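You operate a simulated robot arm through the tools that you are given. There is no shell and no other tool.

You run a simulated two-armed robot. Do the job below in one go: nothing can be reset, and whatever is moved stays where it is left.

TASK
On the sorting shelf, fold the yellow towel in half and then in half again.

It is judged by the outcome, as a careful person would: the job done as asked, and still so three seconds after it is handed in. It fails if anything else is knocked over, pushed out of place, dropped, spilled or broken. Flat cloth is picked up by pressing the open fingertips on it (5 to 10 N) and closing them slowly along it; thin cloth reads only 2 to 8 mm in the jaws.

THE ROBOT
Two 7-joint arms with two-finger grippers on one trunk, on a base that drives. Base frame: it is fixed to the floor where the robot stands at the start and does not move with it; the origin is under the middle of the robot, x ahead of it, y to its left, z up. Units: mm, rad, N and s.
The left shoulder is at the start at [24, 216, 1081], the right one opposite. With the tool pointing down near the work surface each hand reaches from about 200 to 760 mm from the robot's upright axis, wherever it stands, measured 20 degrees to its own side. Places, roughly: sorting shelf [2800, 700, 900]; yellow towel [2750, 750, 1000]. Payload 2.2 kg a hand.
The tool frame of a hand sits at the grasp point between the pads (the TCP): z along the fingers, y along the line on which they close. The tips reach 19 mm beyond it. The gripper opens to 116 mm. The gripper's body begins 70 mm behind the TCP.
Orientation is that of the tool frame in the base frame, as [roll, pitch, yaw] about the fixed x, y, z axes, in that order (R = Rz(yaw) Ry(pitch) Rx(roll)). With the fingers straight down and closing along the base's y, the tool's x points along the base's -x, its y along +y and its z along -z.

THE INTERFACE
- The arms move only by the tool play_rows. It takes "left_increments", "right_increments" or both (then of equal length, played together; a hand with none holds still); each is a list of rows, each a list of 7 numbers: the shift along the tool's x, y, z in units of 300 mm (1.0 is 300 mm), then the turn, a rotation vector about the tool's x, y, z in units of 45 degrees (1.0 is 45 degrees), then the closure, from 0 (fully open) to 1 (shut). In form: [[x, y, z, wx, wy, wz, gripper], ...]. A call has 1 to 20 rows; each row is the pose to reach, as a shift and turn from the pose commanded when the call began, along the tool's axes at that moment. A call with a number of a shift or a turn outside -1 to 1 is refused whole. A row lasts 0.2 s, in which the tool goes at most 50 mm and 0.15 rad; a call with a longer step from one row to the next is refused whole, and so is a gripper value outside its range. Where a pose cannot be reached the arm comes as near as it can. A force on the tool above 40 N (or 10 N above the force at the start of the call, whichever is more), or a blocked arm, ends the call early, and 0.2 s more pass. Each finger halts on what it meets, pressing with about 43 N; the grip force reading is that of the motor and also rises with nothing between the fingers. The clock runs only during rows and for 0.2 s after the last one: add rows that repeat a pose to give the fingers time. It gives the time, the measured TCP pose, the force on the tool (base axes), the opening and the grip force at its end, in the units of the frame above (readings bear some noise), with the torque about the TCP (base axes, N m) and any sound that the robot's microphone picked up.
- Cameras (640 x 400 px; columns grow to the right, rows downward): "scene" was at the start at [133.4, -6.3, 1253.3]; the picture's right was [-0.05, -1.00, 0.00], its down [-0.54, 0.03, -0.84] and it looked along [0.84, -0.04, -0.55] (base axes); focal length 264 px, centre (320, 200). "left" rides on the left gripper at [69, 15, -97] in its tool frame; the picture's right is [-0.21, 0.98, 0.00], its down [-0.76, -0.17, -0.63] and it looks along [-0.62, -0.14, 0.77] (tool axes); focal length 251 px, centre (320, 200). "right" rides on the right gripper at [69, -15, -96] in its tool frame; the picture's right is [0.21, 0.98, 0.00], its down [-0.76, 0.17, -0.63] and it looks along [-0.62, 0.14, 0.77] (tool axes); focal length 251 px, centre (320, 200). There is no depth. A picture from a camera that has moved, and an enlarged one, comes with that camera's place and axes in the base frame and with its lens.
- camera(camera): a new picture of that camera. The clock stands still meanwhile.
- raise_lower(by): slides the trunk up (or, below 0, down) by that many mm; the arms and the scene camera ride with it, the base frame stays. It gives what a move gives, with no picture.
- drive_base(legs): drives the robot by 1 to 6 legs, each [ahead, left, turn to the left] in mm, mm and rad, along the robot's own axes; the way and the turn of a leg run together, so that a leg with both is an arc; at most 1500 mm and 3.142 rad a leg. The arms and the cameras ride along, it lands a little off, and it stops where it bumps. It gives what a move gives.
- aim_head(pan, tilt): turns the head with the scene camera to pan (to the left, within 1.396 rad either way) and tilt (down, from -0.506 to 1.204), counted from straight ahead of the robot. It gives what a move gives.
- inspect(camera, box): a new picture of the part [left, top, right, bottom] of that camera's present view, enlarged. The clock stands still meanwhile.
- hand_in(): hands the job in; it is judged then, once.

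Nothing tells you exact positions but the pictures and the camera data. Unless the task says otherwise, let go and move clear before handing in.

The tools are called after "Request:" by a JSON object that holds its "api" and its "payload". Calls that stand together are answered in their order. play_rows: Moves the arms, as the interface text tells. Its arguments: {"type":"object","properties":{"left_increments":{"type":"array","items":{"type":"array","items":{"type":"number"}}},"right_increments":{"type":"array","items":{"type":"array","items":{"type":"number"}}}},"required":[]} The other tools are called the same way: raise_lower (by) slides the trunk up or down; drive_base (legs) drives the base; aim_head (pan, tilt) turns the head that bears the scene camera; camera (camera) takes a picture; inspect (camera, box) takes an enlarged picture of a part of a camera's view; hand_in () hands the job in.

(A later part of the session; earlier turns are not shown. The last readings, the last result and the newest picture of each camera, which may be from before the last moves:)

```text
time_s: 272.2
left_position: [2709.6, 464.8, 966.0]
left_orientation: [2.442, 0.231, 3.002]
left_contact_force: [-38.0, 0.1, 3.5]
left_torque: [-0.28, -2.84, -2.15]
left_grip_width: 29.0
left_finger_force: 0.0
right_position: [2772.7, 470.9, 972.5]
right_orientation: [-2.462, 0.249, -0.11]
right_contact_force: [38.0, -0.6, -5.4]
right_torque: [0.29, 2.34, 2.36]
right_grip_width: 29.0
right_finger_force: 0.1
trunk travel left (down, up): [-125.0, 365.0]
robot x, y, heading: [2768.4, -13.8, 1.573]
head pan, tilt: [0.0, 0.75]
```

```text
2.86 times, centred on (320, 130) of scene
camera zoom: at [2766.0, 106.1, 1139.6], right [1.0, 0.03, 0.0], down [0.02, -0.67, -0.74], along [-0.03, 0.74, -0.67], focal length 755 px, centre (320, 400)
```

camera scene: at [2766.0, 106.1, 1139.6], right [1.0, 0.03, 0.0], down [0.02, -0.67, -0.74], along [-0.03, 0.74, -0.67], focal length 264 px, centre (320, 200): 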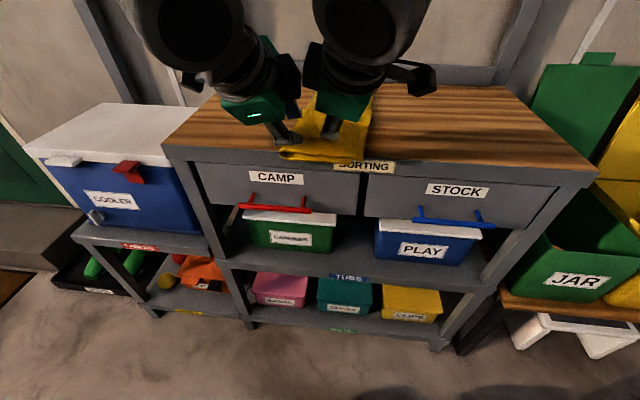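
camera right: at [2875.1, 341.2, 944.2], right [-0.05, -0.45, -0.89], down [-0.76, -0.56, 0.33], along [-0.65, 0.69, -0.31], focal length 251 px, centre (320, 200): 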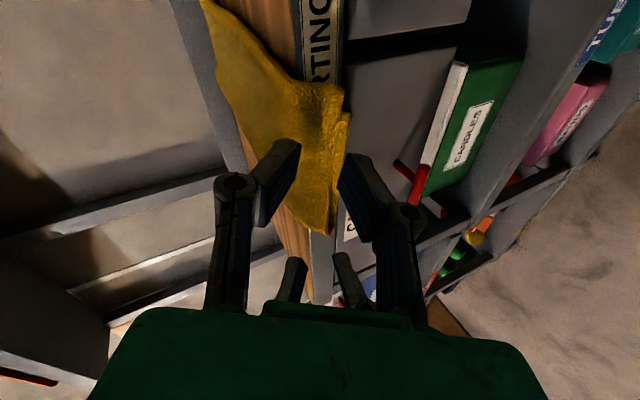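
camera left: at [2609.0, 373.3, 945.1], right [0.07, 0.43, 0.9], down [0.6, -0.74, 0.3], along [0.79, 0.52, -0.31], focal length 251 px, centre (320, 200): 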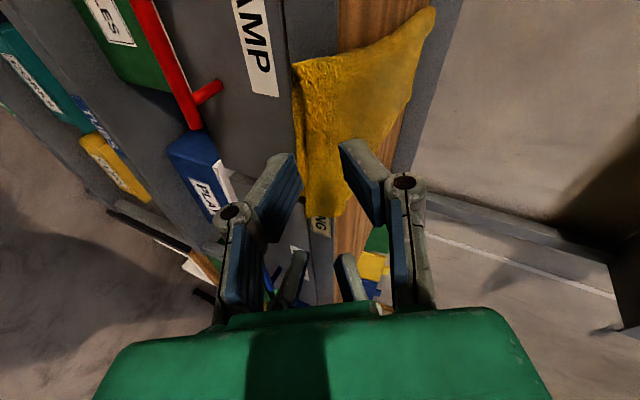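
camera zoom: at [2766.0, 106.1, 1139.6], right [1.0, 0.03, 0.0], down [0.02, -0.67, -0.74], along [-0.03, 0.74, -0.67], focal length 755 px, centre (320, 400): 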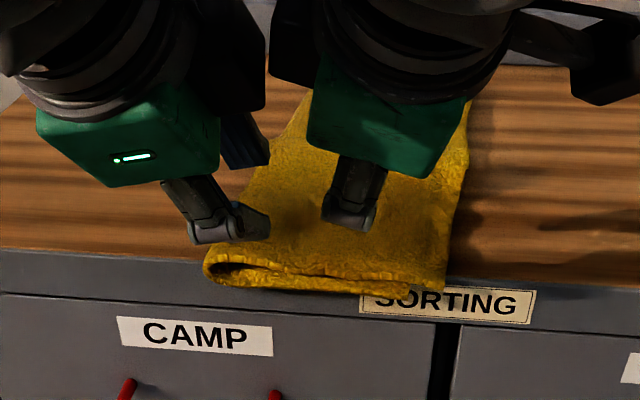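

The two hands moved toward each other and are touching (38 N). I'll separate them at once.

Request:
{"api": "play_rows", "payload": {"left_increments": [[0.06, 0, 0, 0, 0, 0, 0.75], [0.12, 0, 0, 0, 0, 0, 0.75], [0.18, 0, 0, 0, 0, 0, 0.75], [0.18, 0, 0, 0, 0, 0, 0.75]], "right_increments": [[0.06, 0, 0, 0, 0, 0, 0.75], [0.12, 0, 0, 0, 0, 0, 0.75], [0.18, 0, 0, 0, 0, 0, 0.75], [0.18, 0, 0, 0, 0, 0, 0.75]]}}

Request:
{"api": "camera", "payload": {"camera": "scene"}}

Request:
{"api": "inspect", "payload": {"camera": "scene", "box": [220, 60, 420, 200]}}

```text
time_s: 273.2
left_position: [2661.0, 474.9, 953.1]
left_orientation: [2.443, 0.232, 2.994]
left_contact_force: [-0.2, -0.3, -0.6]
left_torque: [-0.05, -0.01, 0.0]
left_grip_width: 28.8
left_finger_force: 0.1
right_position: [2818.7, 466.0, 958.2]
right_orientation: [-2.463, 0.254, -0.1]
right_contact_force: [0.6, -0.1, -0.8]
right_torque: [0.0, 0.03, 0.0]
right_grip_width: 29.0
right_finger_force: 0.1
trunk travel left (down, up): [-125.0, 365.0]
robot x, y, heading: [2770.5, -17.4, 1.572]
head pan, tilt: [0.0, 0.75]
```

```text
taken
camera scene: at [2768.8, 109.1, 1138.2], right [1.0, 0.0, 0.0], down [0.0, -0.68, -0.73], along [0.0, 0.73, -0.68], focal length 264 px, centre (320, 200)
```

scene: 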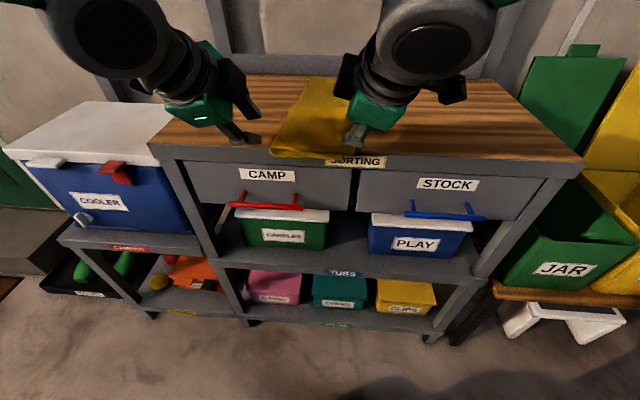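

```text
2.86 times, centred on (320, 130) of scene
camera zoom: at [2768.8, 109.1, 1138.2], right [1.0, 0.0, 0.0], down [0.0, -0.68, -0.73], along [0.0, 0.73, -0.68], focal length 755 px, centre (320, 400)
```

zoom: 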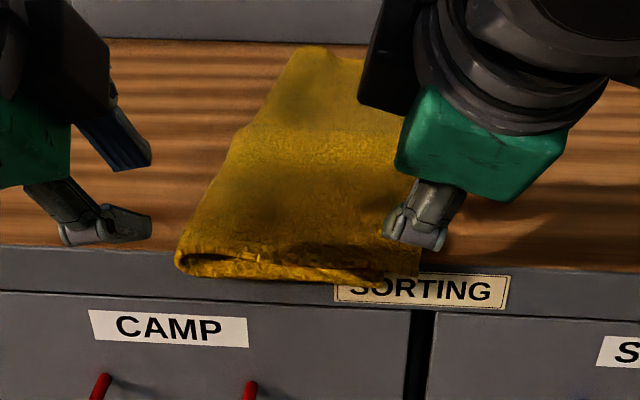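

Clear again, with no harm done. The towel's front edge now sits just over the table edge. I'll bring the hands back to the forward-pointing pre-grip pose at a safe spacing and look.

Request:
{"api": "play_rows", "payload": {"left_increments": [[-0.01, -0.05, 0.01, -0.09, 0, 0, 0.75], [-0.03, -0.09, 0.03, -0.18, 0, 0, 0.75], [-0.05, -0.13, 0.06, -0.27, 0, 0, 0.75], [-0.07, -0.16, 0.08, -0.36, 0, 0, 0.75], [-0.085, -0.185, 0.1, -0.45, 0, 0, 0.75], [-0.098, -0.203, 0.119, -0.53, 0, 0, 0.75], [-0.098, -0.203, 0.119, -0.53, 0, 0, 0.75]], "right_increments": [[0.002, 0.05, 0.01, 0.09, 0, 0, 0.75], [0.004, 0.09, 0.03, 0.18, 0, 0, 0.75], [0.006, 0.13, 0.05, 0.27, 0, 0, 0.75], [0.008, 0.165, 0.07, 0.36, 0, 0, 0.75], [0.009, 0.19, 0.085, 0.45, 0, 0, 0.75], [0.01, 0.214, 0.098, 0.53, 0, 0, 0.75], [0.01, 0.214, 0.098, 0.53, 0, 0, 0.75]]}}

Request:
{"api": "camera", "payload": {"camera": "left"}}

Request:
{"api": "inspect", "payload": {"camera": "left", "box": [220, 40, 460, 240]}}

Request:
{"api": "inspect", "payload": {"camera": "right", "box": [200, 60, 440, 260]}}

```text
time_s: 274.8
left_position: [2700.0, 449.8, 905.1]
left_orientation: [2.013, 0.252, 2.998]
left_contact_force: [-0.5, 0.4, 0.6]
left_torque: [0.02, -0.02, 0.04]
left_grip_width: 29.1
left_finger_force: 0.1
right_position: [2805.9, 435.6, 894.3]
right_orientation: [-2.044, 0.253, -0.103]
right_contact_force: [0.0, -0.1, 0.8]
right_torque: [0.0, -0.03, 0.01]
right_grip_width: 28.8
right_finger_force: 0.1
trunk travel left (down, up): [-125.0, 365.0]
robot x, y, heading: [2764.4, -13.8, 1.564]
head pan, tilt: [0.0, 0.75]
```

```text
taken
camera left: at [2607.8, 380.5, 940.6], right [0.05, 0.42, 0.91], down [0.6, -0.74, 0.31], along [0.8, 0.53, -0.29], focal length 251 px, centre (320, 200)
```

left: 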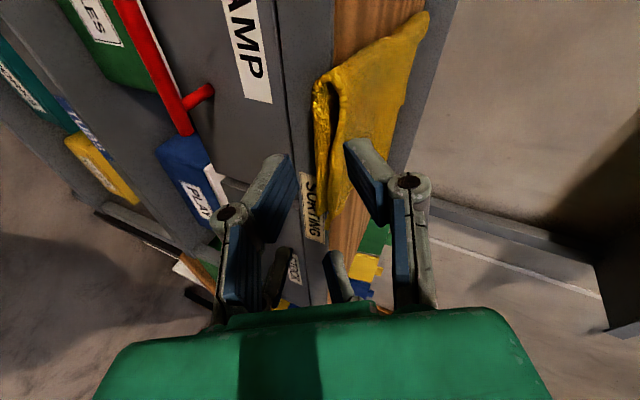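

```text
2.00 times, centred on (340, 140) of left
camera zoom: at [2607.8, 380.5, 940.6], right [0.05, 0.42, 0.91], down [0.6, -0.74, 0.31], along [0.8, 0.53, -0.29], focal length 503 px, centre (280, 320)
```

zoom: 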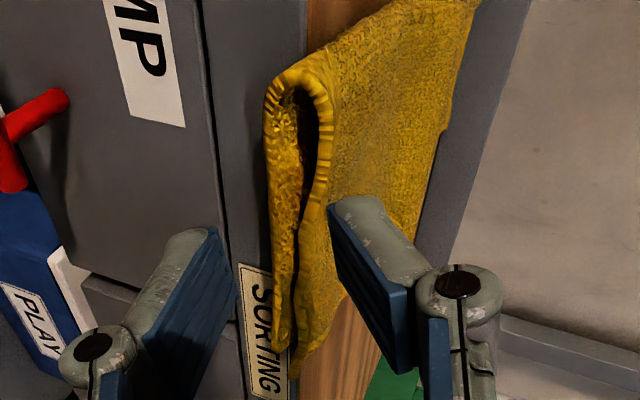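

```text
2.00 times, centred on (320, 160) of right
camera zoom: at [2876.9, 349.2, 931.9], right [-0.05, -0.44, -0.89], down [-0.76, -0.56, 0.33], along [-0.65, 0.7, -0.31], focal length 503 px, centre (320, 280)
```

zoom: 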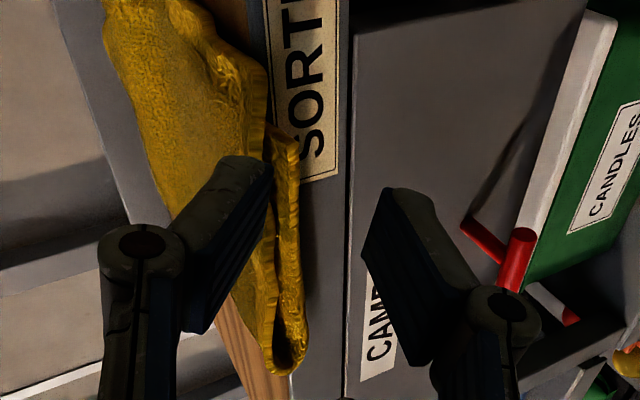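

The edges now stick out only slightly and face the gaps. I'll lower a little so the lower fingers pass under the bottom layer, then advance both hands.

Request:
{"api": "play_rows", "payload": {"left_increments": [[0.005, -0.018, 0.009, 0, 0, 0, 0.75], [0.0104, -0.0365, 0.0173, 0, 0, 0, 0.75], [0.014, -0.025, 0.042, 0, 0, 0, 0.75], [0.018, -0.013, 0.067, 0, 0, 0, 0.75], [0.022, 0.0, 0.092, 0, 0, 0, 0.75], [0.026, 0.013, 0.117, 0, 0, 0, 0.75], [0.026, 0.013, 0.117, 0, 0, 0, 0.75]], "right_increments": [[0.001, 0.004, 0.002, 0, 0, 0, 0.75], [0.0025, 0.0086, 0.0044, 0, 0, 0, 0.75], [-0.001, -0.006, 0.034, 0, 0, 0, 0.75], [-0.004, -0.02, 0.064, 0, 0, 0, 0.75], [-0.0075, -0.035, 0.094, 0, 0, 0, 0.75], [-0.011, -0.05, 0.124, 0, 0, 0, 0.75], [-0.011, -0.05, 0.124, 0, 0, 0, 0.75]]}}

Request:
{"api": "inspect", "payload": {"camera": "left", "box": [220, 40, 460, 240]}}

Request:
{"api": "inspect", "payload": {"camera": "right", "box": [200, 60, 440, 260]}}

```text
time_s: 276.4
left_position: [2701.5, 482.5, 896.2]
left_orientation: [2.008, 0.263, 2.998]
left_contact_force: [-0.2, 0.5, 0.7]
left_torque: [-0.02, 0.03, 0.01]
left_grip_width: 29.2
left_finger_force: 0.1
right_position: [2806.0, 477.8, 893.3]
right_orientation: [-2.049, 0.252, -0.103]
right_contact_force: [-0.4, 0.1, 0.7]
right_torque: [-0.01, 0.0, -0.01]
right_grip_width: 29.2
right_finger_force: 0.1
trunk travel left (down, up): [-125.0, 365.0]
robot x, y, heading: [2768.2, -16.3, 1.578]
head pan, tilt: [0.0, 0.75]
```

```text
2.00 times, centred on (340, 140) of left
camera zoom: at [2607.6, 415.2, 931.2], right [0.04, 0.41, 0.91], down [0.6, -0.74, 0.31], along [0.8, 0.54, -0.27], focal length 503 px, centre (280, 320)
```

zoom: 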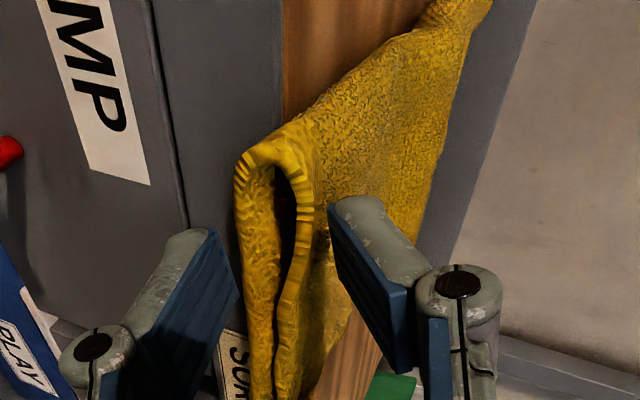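

```text
2.00 times, centred on (320, 160) of right
camera zoom: at [2877.3, 390.7, 930.7], right [-0.05, -0.44, -0.89], down [-0.76, -0.56, 0.33], along [-0.65, 0.7, -0.31], focal length 503 px, centre (320, 280)
```

zoom: 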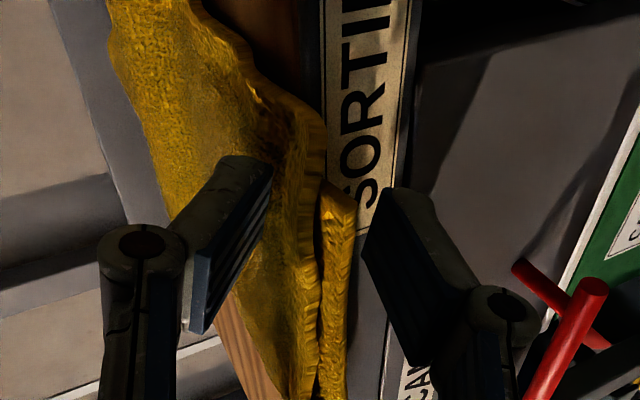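

Both double edges are now well inside the finger gaps. A final small advance, then I'll close.

Request:
{"api": "play_rows", "payload": {"left_increments": [[0.003, -0.006, 0.006, 0, 0, 0, 0.75], [0.005, -0.002, 0.02, 0, 0, 0, 0.75], [0.008, 0.0035, 0.035, 0, 0, 0, 0.75], [0.008, 0.0035, 0.035, 0, 0, 0, 0.75]], "right_increments": [[0, 0, 0.005, 0, 0, 0, 0.75], [-0.001, -0.004, 0.015, 0, 0, 0, 0.75], [-0.002, -0.009, 0.0255, 0, 0, 0, 0.75], [-0.002, -0.009, 0.0255, 0, 0, 0, 0.75]]}}

Request:
{"api": "inspect", "payload": {"camera": "left", "box": [220, 40, 460, 240]}}

Request:
{"api": "inspect", "payload": {"camera": "right", "box": [200, 60, 440, 260]}}

```text
time_s: 277.4
left_position: [2699.2, 493.7, 894.5]
left_orientation: [2.004, 0.266, 2.998]
left_contact_force: [0.0, 0.2, -0.4]
left_torque: [-0.04, -0.03, -0.03]
left_grip_width: 28.9
left_finger_force: 0.0
right_position: [2803.5, 486.1, 893.2]
right_orientation: [-2.047, 0.253, -0.101]
right_contact_force: [-0.8, 0.1, 0.4]
right_torque: [-0.01, 0.01, 0.03]
right_grip_width: 29.0
right_finger_force: 0.1
trunk travel left (down, up): [-125.0, 365.0]
robot x, y, heading: [2767.9, -18.1, 1.574]
head pan, tilt: [0.0, 0.75]
```

```text
2.00 times, centred on (340, 140) of left
camera zoom: at [2607.0, 426.1, 928.9], right [0.03, 0.41, 0.91], down [0.6, -0.74, 0.31], along [0.8, 0.54, -0.27], focal length 503 px, centre (280, 320)
```

zoom: 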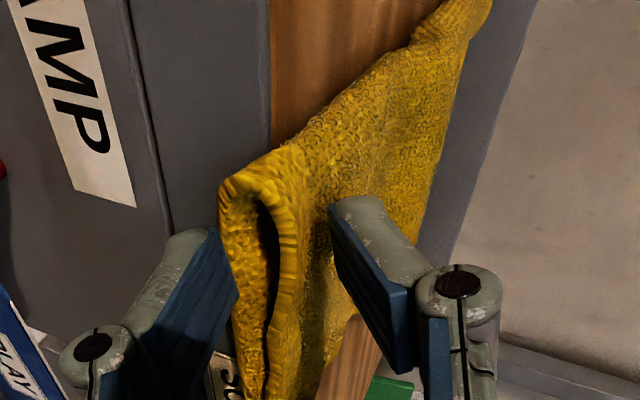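

```text
2.00 times, centred on (320, 160) of right
camera zoom: at [2876.9, 399.0, 930.3], right [-0.05, -0.44, -0.89], down [-0.76, -0.56, 0.33], along [-0.65, 0.7, -0.31], focal length 503 px, centre (320, 280)
```

zoom: 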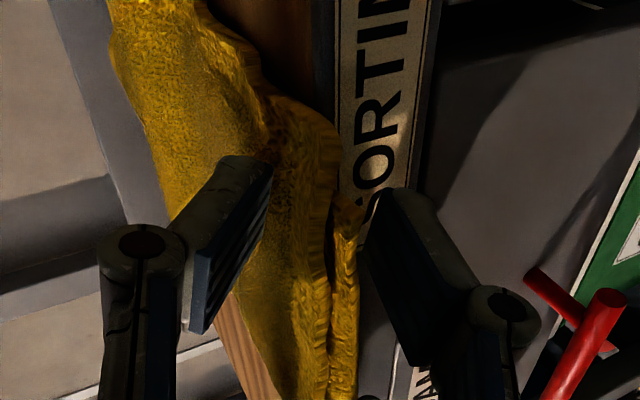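

Request:
{"api": "play_rows", "payload": {"left_increments": [[0.001, -0.012, -0.02, 0, 0, 0, 0.75], [0.002, -0.03, -0.018, 0, 0, 0, 0.75], [0.003, -0.04, -0.0125, 0, 0, 0, 0.75], [0.005, -0.034, 0.003, 0, 0, 0, 0.75], [0.008, -0.026, 0.02, 0, 0, 0, 0.75], [0.008, -0.026, 0.02, 0, 0, 0, 0.75]]}}

Request:
{"api": "inspect", "payload": {"camera": "left", "box": [220, 40, 460, 240]}}

```text
time_s: 278.8
left_position: [2698.7, 494.2, 887.7]
left_orientation: [2.0, 0.268, 3.0]
left_contact_force: [0.0, 0.4, -0.3]
left_torque: [-0.01, -0.03, -0.01]
left_grip_width: 29.1
left_finger_force: 0.0
right_position: [2804.3, 486.1, 891.5]
right_orientation: [-2.048, 0.252, -0.103]
right_contact_force: [0.1, -0.3, 0.1]
right_torque: [-0.01, 0.01, -0.04]
right_grip_width: 29.0
right_finger_force: 0.1
trunk travel left (down, up): [-125.0, 365.0]
robot x, y, heading: [2770.3, -11.7, 1.57]
head pan, tilt: [0.0, 0.75]
```

```text
2.00 times, centred on (340, 140) of left
camera zoom: at [2606.4, 427.4, 921.5], right [0.03, 0.41, 0.91], down [0.6, -0.74, 0.31], along [0.8, 0.54, -0.27], focal length 503 px, centre (280, 320)
```

zoom: 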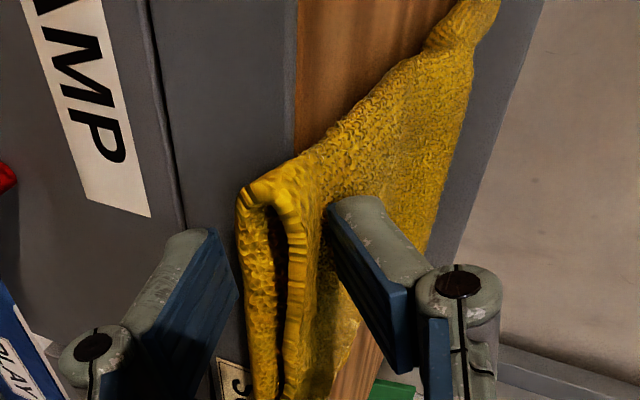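

Now both layers are clearly between the fingers on each side. Closing slowly.

Request:
{"api": "play_rows", "payload": {"left_increments": [[0, 0, 0, 0, 0, 0, 0.78], [0, 0, 0, 0, 0, 0, 0.81], [0, 0, 0, 0, 0, 0, 0.84], [0, 0, 0, 0, 0, 0, 0.87], [0, 0, 0, 0, 0, 0, 0.9], [0, 0, 0, 0, 0, 0, 0.93], [0, 0, 0, 0, 0, 0, 0.96], [0, 0, 0, 0, 0, 0, 1], [0, 0, 0, 0, 0, 0, 1], [0, 0, 0, 0, 0, 0, 1]], "right_increments": [[0, 0, 0, 0, 0, 0, 0.78], [0, 0, 0, 0, 0, 0, 0.81], [0, 0, 0, 0, 0, 0, 0.84], [0, 0, 0, 0, 0, 0, 0.87], [0, 0, 0, 0, 0, 0, 0.9], [0, 0, 0, 0, 0, 0, 0.93], [0, 0, 0, 0, 0, 0, 0.96], [0, 0, 0, 0, 0, 0, 1], [0, 0, 0, 0, 0, 0, 1], [0, 0, 0, 0, 0, 0, 1]]}}

Request:
{"api": "inspect", "payload": {"camera": "left", "box": [220, 40, 460, 240]}}

Request:
{"api": "inspect", "payload": {"camera": "right", "box": [200, 60, 440, 260]}}

```text
time_s: 281.0
left_position: [2695.1, 495.4, 881.4]
left_orientation: [2.013, 0.271, 3.011]
left_contact_force: [0.2, -1.5, 0.5]
left_torque: [-0.03, -0.03, -0.02]
left_grip_width: 5.1
left_finger_force: 33.3
right_position: [2805.0, 487.4, 892.5]
right_orientation: [-2.047, 0.253, -0.103]
right_contact_force: [-0.4, 0.6, -0.2]
right_torque: [-0.04, 0.02, 0.0]
right_grip_width: 5.4
right_finger_force: 33.8
trunk travel left (down, up): [-125.0, 365.0]
robot x, y, heading: [2771.9, -13.3, 1.574]
head pan, tilt: [0.0, 0.75]
```

```text
2.00 times, centred on (340, 140) of left
camera zoom: at [2603.7, 427.2, 915.7], right [0.03, 0.42, 0.91], down [0.61, -0.73, 0.32], along [0.79, 0.54, -0.27], focal length 503 px, centre (280, 320)
```

zoom: 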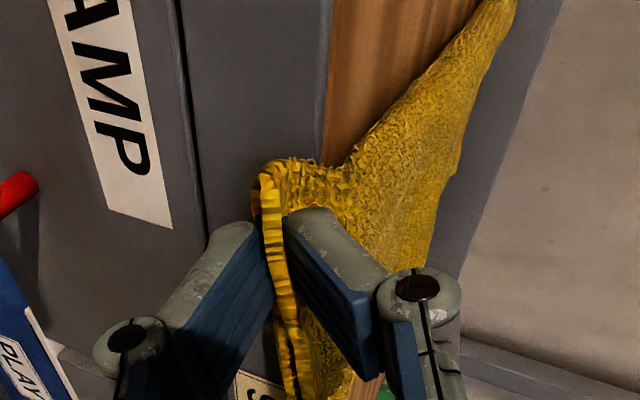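

```text
2.00 times, centred on (320, 160) of right
camera zoom: at [2876.9, 398.8, 930.2], right [-0.05, -0.44, -0.89], down [-0.76, -0.56, 0.33], along [-0.65, 0.7, -0.31], focal length 503 px, centre (320, 280)
```

zoom: 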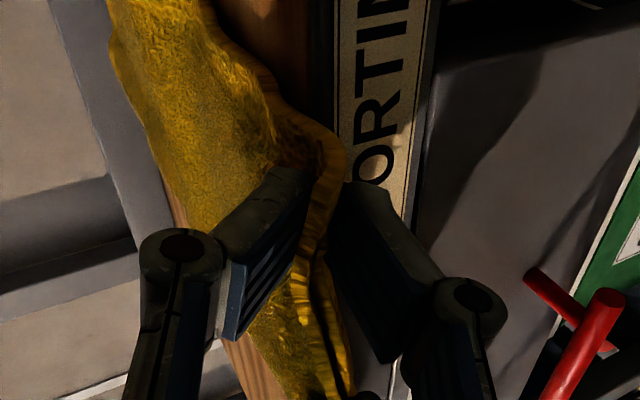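

Both grips read about 5 mm, which suggests two layers each. I'll lift 45 mm and check.

Request:
{"api": "play_rows", "payload": {"left_increments": [[-0.01, 0.035, -0.012, 0, 0, 0, 1], [-0.02, 0.07, -0.024, 0, 0, 0, 1], [-0.03, 0.105, -0.036, 0, 0, 0, 1], [-0.038, 0.138, -0.047, 0, 0, 0, 1], [-0.038, 0.138, -0.047, 0, 0, 0, 1]], "right_increments": [[-0.01, -0.035, -0.013, 0, 0, 0, 1], [-0.02, -0.07, -0.026, 0, 0, 0, 1], [-0.03, -0.105, -0.039, 0, 0, 0, 1], [-0.039, -0.136, -0.051, 0, 0, 0, 1], [-0.039, -0.136, -0.051, 0, 0, 0, 1]]}}

Request:
{"api": "camera", "payload": {"camera": "scene"}}

Request:
{"api": "inspect", "payload": {"camera": "left", "box": [220, 40, 460, 240]}}

Request:
{"api": "inspect", "payload": {"camera": "right", "box": [200, 60, 440, 260]}}

```text
time_s: 282.2
left_position: [2701.3, 498.2, 918.4]
left_orientation: [2.024, 0.254, 3.004]
left_contact_force: [-0.2, -0.3, -0.7]
left_torque: [-0.02, -0.01, 0.03]
left_grip_width: 5.3
left_finger_force: 33.8
right_position: [2804.8, 492.0, 936.9]
right_orientation: [-2.047, 0.255, -0.105]
right_contact_force: [-0.4, 0.5, 0.3]
right_torque: [-0.05, -0.02, 0.0]
right_grip_width: 5.2
right_finger_force: 33.9
trunk travel left (down, up): [-125.0, 365.0]
robot x, y, heading: [2769.1, -7.1, 1.573]
head pan, tilt: [0.0, 0.75]
```

```text
taken
camera scene: at [2769.7, 109.6, 1138.1], right [1.0, 0.0, 0.0], down [0.0, -0.68, -0.73], along [0.0, 0.73, -0.68], focal length 264 px, centre (320, 200)
```

scene: 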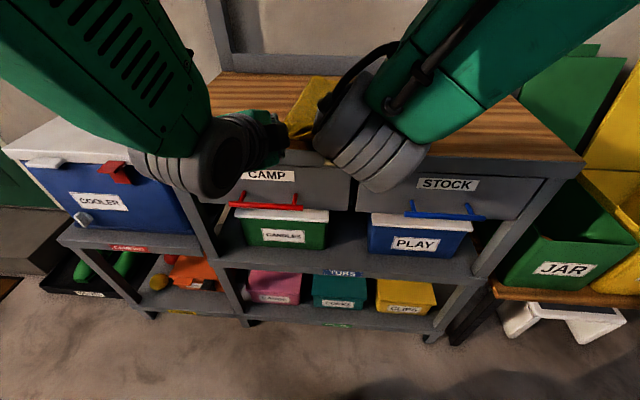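

```text
2.00 times, centred on (340, 140) of left
camera zoom: at [2608.5, 432.2, 954.1], right [0.05, 0.43, 0.9], down [0.61, -0.73, 0.31], along [0.79, 0.53, -0.29], focal length 503 px, centre (280, 320)
```

zoom: 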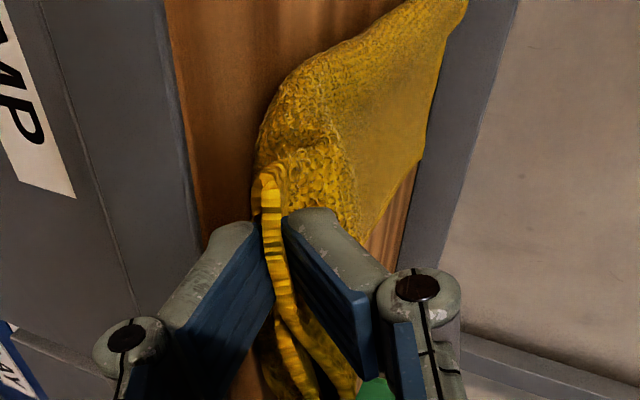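

```text
2.00 times, centred on (320, 160) of right
camera zoom: at [2876.9, 404.8, 974.7], right [-0.06, -0.44, -0.89], down [-0.76, -0.56, 0.33], along [-0.65, 0.7, -0.31], focal length 503 px, centre (320, 280)
```

zoom: 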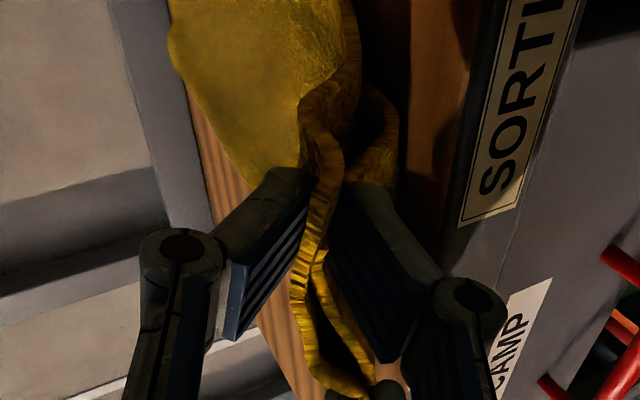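

Both hands now hold both layers securely. I'll raise the edge and begin turning it over, then drive forward so the edge travels toward the back of the towel.

Request:
{"api": "play_rows", "payload": {"left_increments": [[-0.008, 0.045, -0.003, 0.1, 0, 0, 1], [-0.016, 0.09, -0.006, 0.2, 0, 0, 1], [-0.025, 0.135, -0.009, 0.3, 0, 0, 1], [-0.033, 0.18, -0.012, 0.4, 0, 0, 1], [-0.041, 0.225, -0.015, 0.5, 0, 0, 1], [-0.049, 0.265, -0.017, 0.6, 0, 0, 1], [-0.049, 0.265, -0.017, 0.6, 0, 0, 1]], "right_increments": [[-0.009, -0.034, 0.001, -0.1, 0, 0, 1], [-0.018, -0.067, 0.003, -0.2, 0, 0, 1], [-0.028, -0.1, 0.004, -0.3, 0, 0, 1], [-0.037, -0.134, 0.006, -0.4, 0, 0, 1], [-0.046, -0.168, 0.008, -0.5, 0, 0, 1], [-0.056, -0.201, 0.009, -0.6, 0, 0, 1], [-0.056, -0.201, 0.009, -0.6, 0, 0, 1]]}}

Request:
{"api": "camera", "payload": {"camera": "scene"}}

Request:
{"api": "camera", "payload": {"camera": "left"}}

Request:
{"api": "camera", "payload": {"camera": "right"}}

```text
time_s: 283.8
left_position: [2706.7, 526.7, 990.0]
left_orientation: [2.5, 0.233, 2.997]
left_contact_force: [-0.7, -0.8, 0.2]
left_torque: [0.0, 0.0, 0.04]
left_grip_width: 4.5
left_finger_force: 33.4
right_position: [2803.9, 519.7, 991.7]
right_orientation: [-2.519, 0.253, -0.1]
right_contact_force: [0.3, 0.4, -0.1]
right_torque: [0.1, 0.0, -0.03]
right_grip_width: 4.9
right_finger_force: 33.7
trunk travel left (down, up): [-125.0, 365.0]
robot x, y, heading: [2768.6, -14.2, 1.568]
head pan, tilt: [0.0, 0.75]
```

```text
taken
camera scene: at [2769.6, 109.4, 1138.2], right [1.0, 0.0, 0.0], down [0.0, -0.68, -0.73], along [0.0, 0.73, -0.68], focal length 264 px, centre (320, 200)
```

scene: 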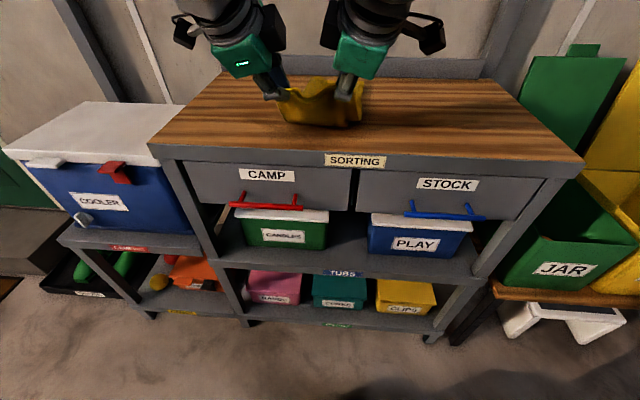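

```text
taken
camera left: at [2611.6, 494.8, 1057.2], right [0.19, 0.76, 0.62], down [0.56, -0.6, 0.57], along [0.81, 0.24, -0.54], focal length 251 px, centre (320, 200)
```

left: 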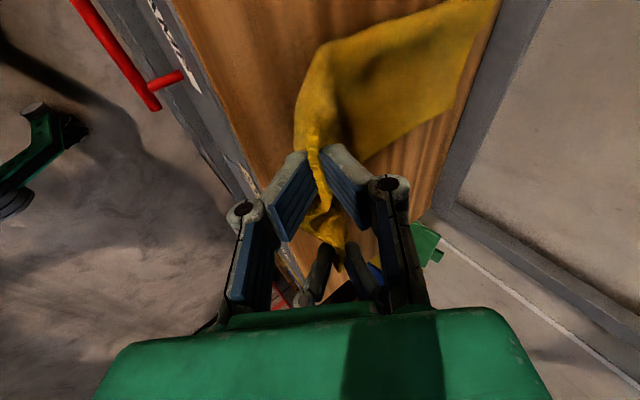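

```text
taken
camera right: at [2887.2, 466.2, 1058.0], right [-0.02, -0.8, -0.61], down [-0.68, -0.44, 0.59], along [-0.74, 0.42, -0.53], focal length 251 px, centre (320, 200)
```

right: 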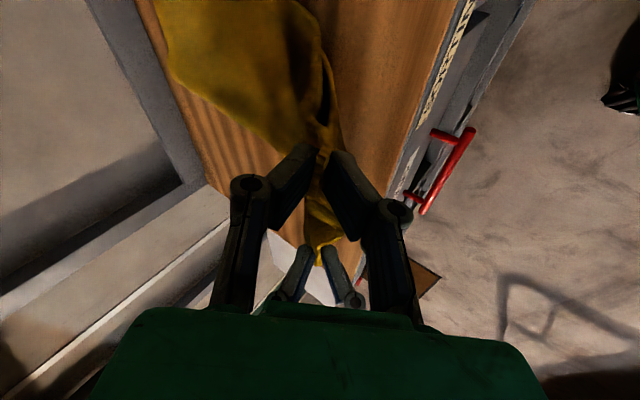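

The towel's front half is lifting cleanly with both layers. I'll continue along the arc with the hands, then drive forward.

Request:
{"api": "play_rows", "payload": {"left_increments": [[-0.002, 0.035, -0.005, 0.09, 0, 0, 1], [-0.004, 0.07, -0.01, 0.18, 0, 0, 1], [-0.007, 0.105, -0.016, 0.28, 0, 0, 1], [-0.009, 0.14, -0.021, 0.37, 0, 0, 1], [-0.011, 0.175, -0.027, 0.47, 0, 0, 1], [-0.0136, 0.209, -0.032, 0.56, 0, 0, 1], [-0.0136, 0.209, -0.032, 0.56, 0, 0, 1]], "right_increments": [[-0.002, -0.035, -0.006, -0.09, 0, 0, 1], [-0.004, -0.071, -0.011, -0.18, 0, 0, 1], [-0.006, -0.106, -0.017, -0.28, 0, 0, 1], [-0.008, -0.142, -0.023, -0.37, 0, 0, 1], [-0.01, -0.178, -0.028, -0.47, 0, 0, 1], [-0.012, -0.213, -0.034, -0.56, 0, 0, 1], [-0.012, -0.213, -0.034, -0.56, 0, 0, 1]]}}

Request:
{"api": "drive_base", "payload": {"legs": [[100, 0, 0]]}}

Request:
{"api": "camera", "payload": {"camera": "scene"}}

Request:
{"api": "camera", "payload": {"camera": "left"}}

Request:
{"api": "camera", "payload": {"camera": "right"}}

```text
time_s: 285.4
left_position: [2705.5, 571.3, 1034.9]
left_orientation: [2.938, 0.231, 2.994]
left_contact_force: [-0.4, 0.0, 0.1]
left_torque: [0.05, -0.02, 0.06]
left_grip_width: 3.6
left_finger_force: 32.3
right_position: [2816.9, 564.2, 1037.4]
right_orientation: [-2.96, 0.254, -0.101]
right_contact_force: [-0.5, -0.6, 0.3]
right_torque: [0.09, -0.03, -0.02]
right_grip_width: 5.1
right_finger_force: 33.2
trunk travel left (down, up): [-125.0, 365.0]
robot x, y, heading: [2768.1, -17.8, 1.57]
head pan, tilt: [0.0, 0.75]
```

```text
time_s: 286.5
left_position: [2704.9, 673.4, 1032.5]
left_orientation: [2.94, 0.231, 2.995]
left_contact_force: [-0.6, -0.2, 0.0]
left_torque: [0.01, 0.01, 0.01]
left_grip_width: 3.6
left_finger_force: 32.9
right_position: [2817.0, 665.7, 1035.2]
right_orientation: [-2.959, 0.251, -0.102]
right_contact_force: [0.4, -0.5, 0.2]
right_torque: [0.04, 0.0, -0.03]
right_grip_width: 5.2
right_finger_force: 33.5
trunk travel left (down, up): [-125.0, 365.0]
robot x, y, heading: [2767.9, 91.2, 1.573]
head pan, tilt: [0.0, 0.75]
```

```text
taken
camera scene: at [2769.3, 211.5, 1137.9], right [1.0, 0.0, 0.0], down [0.0, -0.69, -0.73], along [0.0, 0.73, -0.69], focal length 264 px, centre (320, 200)
```

scene: 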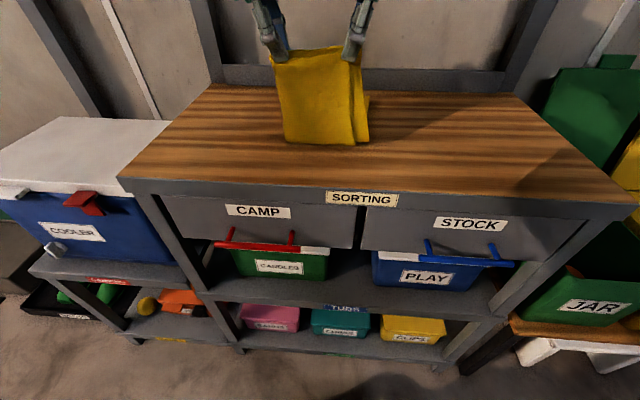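

```text
taken
camera left: at [2614.4, 683.1, 1111.2], right [0.3, 0.92, 0.24], down [0.55, -0.37, 0.74], along [0.78, -0.09, -0.62], focal length 251 px, centre (320, 200)
```

left: 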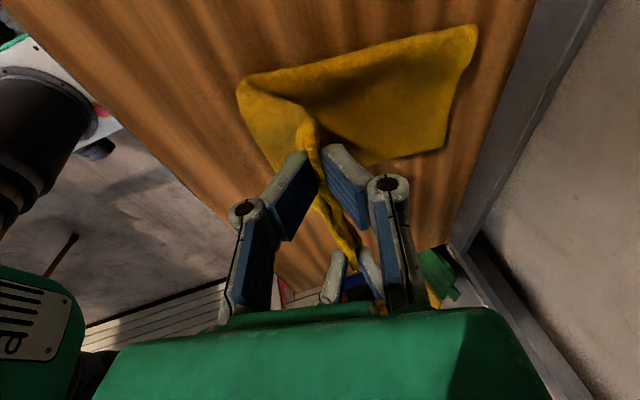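

```text
taken
camera right: at [2906.7, 653.7, 1111.7], right [0.06, -0.97, -0.22], down [-0.61, -0.22, 0.76], along [-0.79, 0.09, -0.61], focal length 251 px, centre (320, 200)
```

right: 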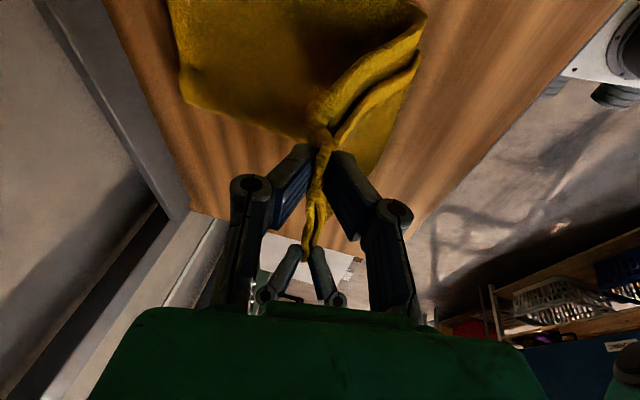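

The towel stands up in the middle with its back half still flat. The left grip reads thinner (3.6 mm), so I'll zoom in to check both layers are still held.

Request:
{"api": "inspect", "payload": {"camera": "scene", "box": [240, 30, 400, 160]}}

Request:
{"api": "inspect", "payload": {"camera": "left", "box": [200, 60, 480, 260]}}

Request:
{"api": "inspect", "payload": {"camera": "right", "box": [180, 20, 460, 220]}}

```text
3.08 times, centred on (320, 95) of scene
camera zoom: at [2769.3, 211.5, 1137.9], right [1.0, 0.0, 0.0], down [0.0, -0.69, -0.73], along [0.0, 0.73, -0.69], focal length 813 px, centre (320, 523)
```

zoom: 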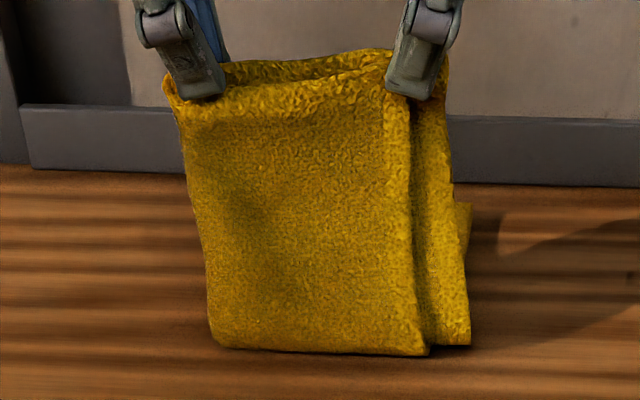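

```text
2.00 times, centred on (340, 160) of left
camera zoom: at [2614.4, 683.1, 1111.2], right [0.3, 0.92, 0.24], down [0.55, -0.37, 0.74], along [0.78, -0.09, -0.62], focal length 503 px, centre (280, 280)
```

zoom: 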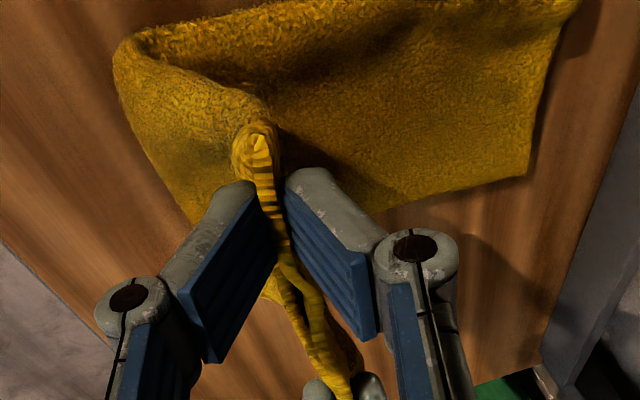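

```text
2.00 times, centred on (320, 120) of right
camera zoom: at [2906.7, 653.7, 1111.7], right [0.06, -0.97, -0.22], down [-0.61, -0.22, 0.76], along [-0.79, 0.09, -0.61], focal length 503 px, centre (320, 360)
```

zoom: 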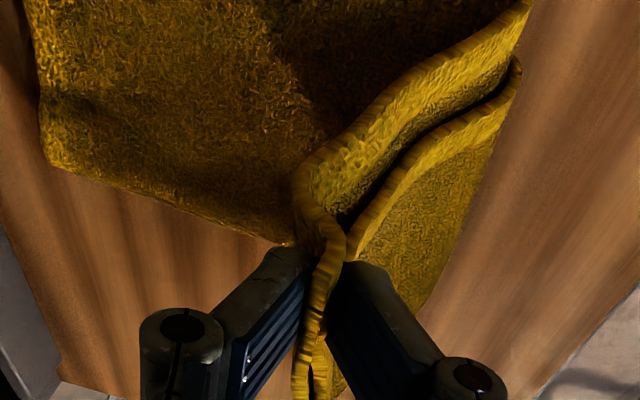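

Both layers are held on both sides and the towel hangs straight: a very good state. I'll raise it a bit and bring it over the true middle so both halves become equal, then check the back corners.

Request:
{"api": "play_rows", "payload": {"left_increments": [[-0.02, -0.008, -0.02, 0, 0, 0, 1], [-0.045, -0.017, -0.04, 0, 0, 0, 1], [-0.065, -0.026, -0.06, 0, 0, 0, 1], [-0.09, -0.035, -0.08, 0, 0, 0, 1], [-0.108, -0.042, -0.094, 0, 0, 0, 1], [-0.108, -0.042, -0.094, 0, 0, 0, 1]], "right_increments": [[0.01, 0.013, -0.025, 0, 0, 0, 1], [0.02, 0.027, -0.05, 0, 0, 0, 1], [0.03, 0.04, -0.076, 0, 0, 0, 1], [0.04, 0.054, -0.1, 0, 0, 0, 1], [0.048, 0.067, -0.126, 0, 0, 0, 1], [0.048, 0.067, -0.126, 0, 0, 0, 1]]}}

Request:
{"api": "camera", "payload": {"camera": "scene"}}

Request:
{"api": "camera", "payload": {"camera": "left"}}

Request:
{"api": "camera", "payload": {"camera": "right"}}

```text
time_s: 287.9
left_position: [2728.5, 647.7, 1066.9]
left_orientation: [2.939, 0.231, 2.994]
left_contact_force: [0.8, 0.6, 0.3]
left_torque: [0.01, 0.03, 0.01]
left_grip_width: 3.9
left_finger_force: 32.8
right_position: [2836.6, 634.8, 1065.9]
right_orientation: [-2.957, 0.253, -0.101]
right_contact_force: [0.8, 0.1, 0.7]
right_torque: [0.02, 0.01, -0.03]
right_grip_width: 4.8
right_finger_force: 33.9
trunk travel left (down, up): [-125.0, 365.0]
robot x, y, heading: [2767.6, 83.8, 1.571]
head pan, tilt: [0.0, 0.75]
```

```text
taken
camera scene: at [2769.8, 210.8, 1137.9], right [1.0, 0.0, 0.0], down [0.0, -0.69, -0.73], along [0.0, 0.73, -0.69], focal length 264 px, centre (320, 200)
```

scene: 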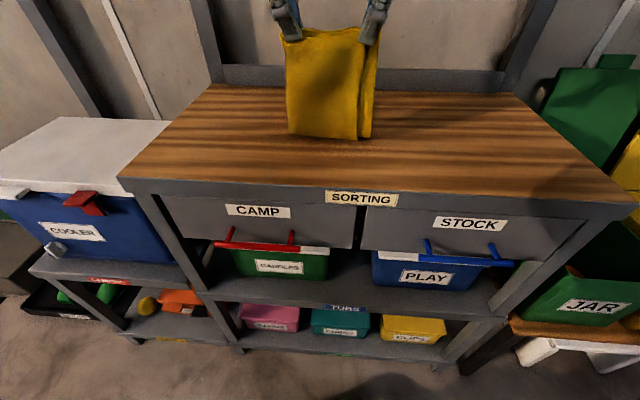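

```text
taken
camera left: at [2637.9, 657.6, 1145.3], right [0.3, 0.92, 0.24], down [0.55, -0.38, 0.74], along [0.78, -0.09, -0.62], focal length 251 px, centre (320, 200)
```

left: 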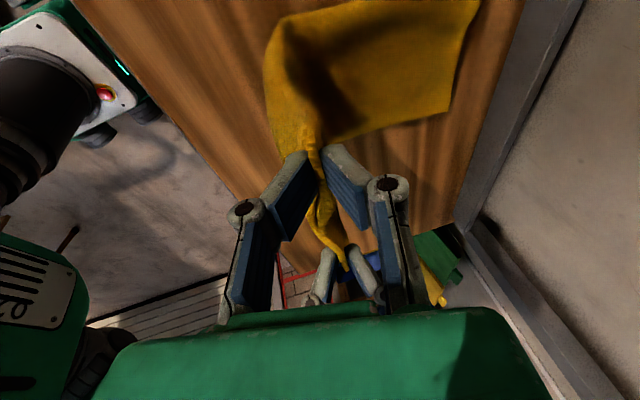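

```text
taken
camera right: at [2926.7, 621.2, 1141.9], right [0.06, -0.97, -0.23], down [-0.61, -0.22, 0.76], along [-0.79, 0.09, -0.61], focal length 251 px, centre (320, 200)
```

right: 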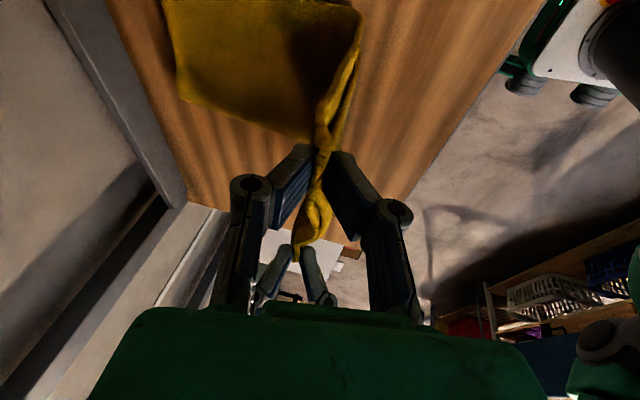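

The crease is about 18 mm in front of the true middle, just the offset that worked before. I'll lower in place so the loop forms toward the front, tilting the fingers slightly back.

Request:
{"api": "play_rows", "payload": {"left_increments": [[0.01, -0.008, 0.041, 0.05, 0, 0, 1], [0.02, -0.017, 0.082, 0.1, 0, 0, 1], [0.03, -0.025, 0.123, 0.15, 0, 0, 1], [0.039, -0.033, 0.164, 0.2, 0, 0, 1], [0.049, -0.042, 0.205, 0.25, 0, 0, 1], [0.059, -0.05, 0.246, 0.3, 0, 0, 1], [0.069, -0.059, 0.287, 0.35, 0, 0, 1], [0.079, -0.067, 0.328, 0.4, 0, 0, 1], [0.0885, -0.0754, 0.369, 0.446, 0, 0, 1], [0.0885, -0.0754, 0.369, 0.446, 0, 0, 1]], "right_increments": [[0.011, 0.0075, 0.041, -0.05, 0, 0, 1], [0.021, 0.015, 0.082, -0.1, 0, 0, 1], [0.032, 0.0225, 0.123, -0.15, 0, 0, 1], [0.043, 0.03, 0.164, -0.2, 0, 0, 1], [0.053, 0.0375, 0.205, -0.25, 0, 0, 1], [0.064, 0.045, 0.246, -0.3, 0, 0, 1], [0.075, 0.053, 0.287, -0.35, 0, 0, 1], [0.085, 0.06, 0.328, -0.4, 0, 0, 1], [0.096, 0.068, 0.368, -0.446, 0, 0, 1], [0.096, 0.068, 0.368, -0.446, 0, 0, 1]]}}

Request:
{"api": "camera", "payload": {"camera": "scene"}}

Request:
{"api": "camera", "payload": {"camera": "left"}}

Request:
{"api": "camera", "payload": {"camera": "right"}}

```text
time_s: 290.1
left_position: [2728.0, 647.0, 950.3]
left_orientation: [-2.997, 0.23, 2.995]
left_contact_force: [-0.2, 0.4, 0.9]
left_torque: [0.07, -0.02, -0.01]
left_grip_width: 3.8
left_finger_force: 32.4
right_position: [2836.7, 631.7, 949.7]
right_orientation: [2.979, 0.254, -0.101]
right_contact_force: [-0.3, 0.2, 0.1]
right_torque: [0.11, -0.02, -0.03]
right_grip_width: 5.1
right_finger_force: 33.6
trunk travel left (down, up): [-125.0, 365.0]
robot x, y, heading: [2768.3, 87.0, 1.578]
head pan, tilt: [0.0, 0.75]
```

```text
taken
camera scene: at [2769.8, 210.7, 1138.1], right [1.0, 0.0, 0.0], down [0.0, -0.69, -0.73], along [0.0, 0.73, -0.69], focal length 264 px, centre (320, 200)
```

scene: 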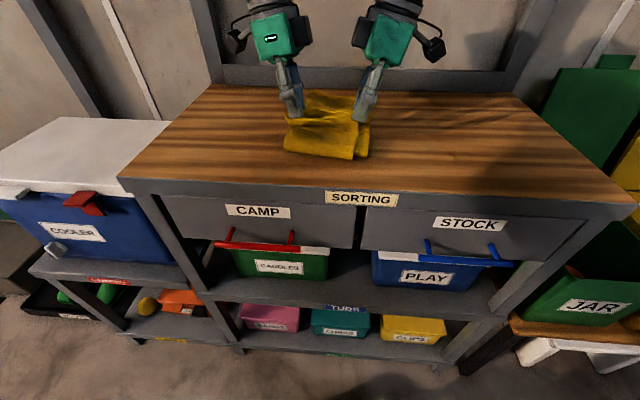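

```text
taken
camera left: at [2643.0, 689.6, 1025.7], right [0.38, 0.92, -0.09], down [0.57, -0.16, 0.81], along [0.73, -0.36, -0.59], focal length 251 px, centre (320, 200)
```

left: 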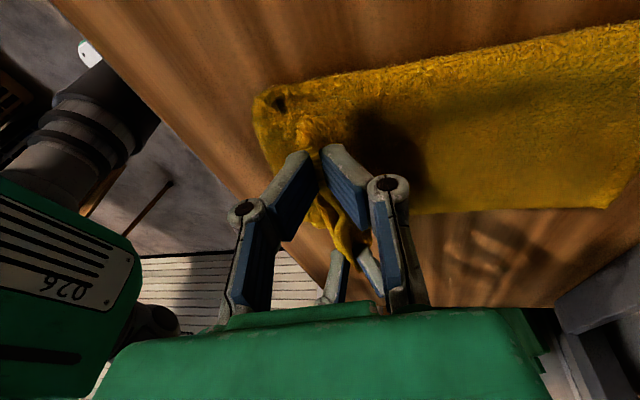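

```text
taken
camera right: at [2929.0, 653.3, 1023.0], right [0.15, -0.98, 0.1], down [-0.57, 0.0, 0.82], along [-0.81, -0.18, -0.56], focal length 251 px, centre (320, 200)
```

right: 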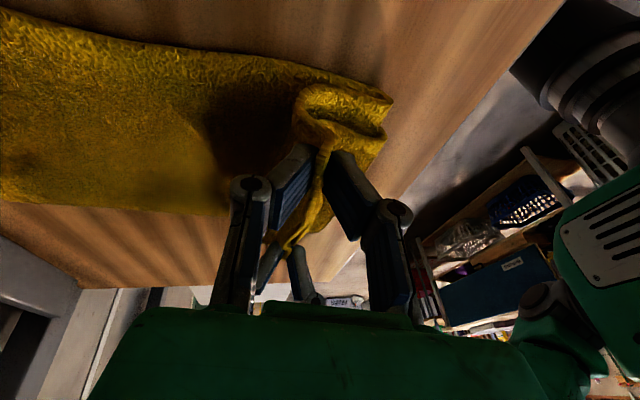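

The loop has formed in front as planned. Now I'll drive forward, drawing the held edge back low over the towel.

Request:
{"api": "drive_base", "payload": {"legs": [[88, 0, 0]]}}

Request:
{"api": "camera", "payload": {"camera": "scene"}}

Request:
{"api": "camera", "payload": {"camera": "left"}}

Request:
{"api": "camera", "payload": {"camera": "right"}}

```text
time_s: 291.2
left_position: [2727.7, 735.7, 949.9]
left_orientation: [-2.996, 0.232, 2.994]
left_contact_force: [-0.3, -0.6, 0.6]
left_torque: [-0.02, 0.02, 0.0]
left_grip_width: 3.5
left_finger_force: 32.7
right_position: [2837.9, 720.0, 949.0]
right_orientation: [2.977, 0.253, -0.101]
right_contact_force: [-0.5, -0.7, -0.7]
right_torque: [0.08, 0.01, -0.02]
right_grip_width: 5.1
right_finger_force: 33.3
trunk travel left (down, up): [-125.0, 365.0]
robot x, y, heading: [2767.8, 173.2, 1.567]
head pan, tilt: [0.0, 0.75]
```

```text
taken
camera scene: at [2770.3, 299.5, 1137.8], right [1.0, 0.0, 0.0], down [0.0, -0.69, -0.73], along [0.0, 0.73, -0.69], focal length 264 px, centre (320, 200)
```

scene: 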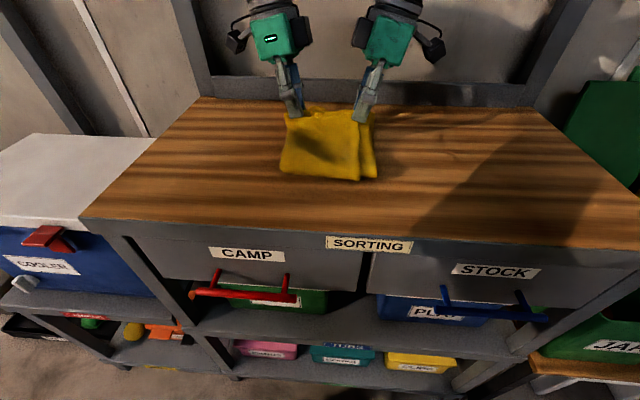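

```text
taken
camera left: at [2643.8, 779.0, 1024.2], right [0.38, 0.92, -0.09], down [0.57, -0.16, 0.81], along [0.73, -0.36, -0.58], focal length 251 px, centre (320, 200)
```

left: 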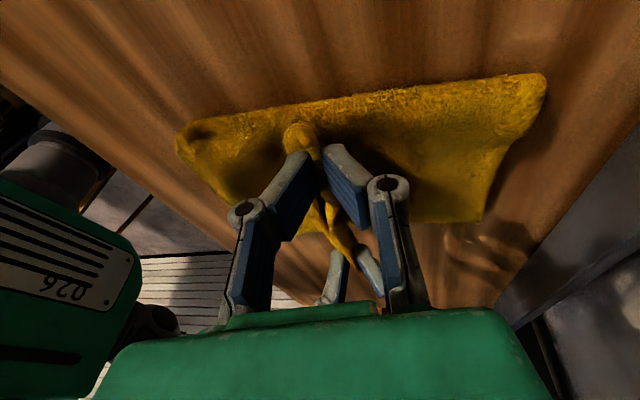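

```text
taken
camera right: at [2930.0, 742.2, 1021.3], right [0.15, -0.98, 0.1], down [-0.57, 0.0, 0.82], along [-0.81, -0.18, -0.56], focal length 251 px, centre (320, 200)
```

right: 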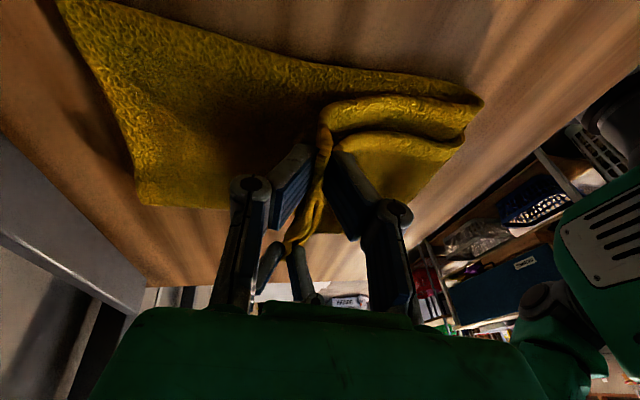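

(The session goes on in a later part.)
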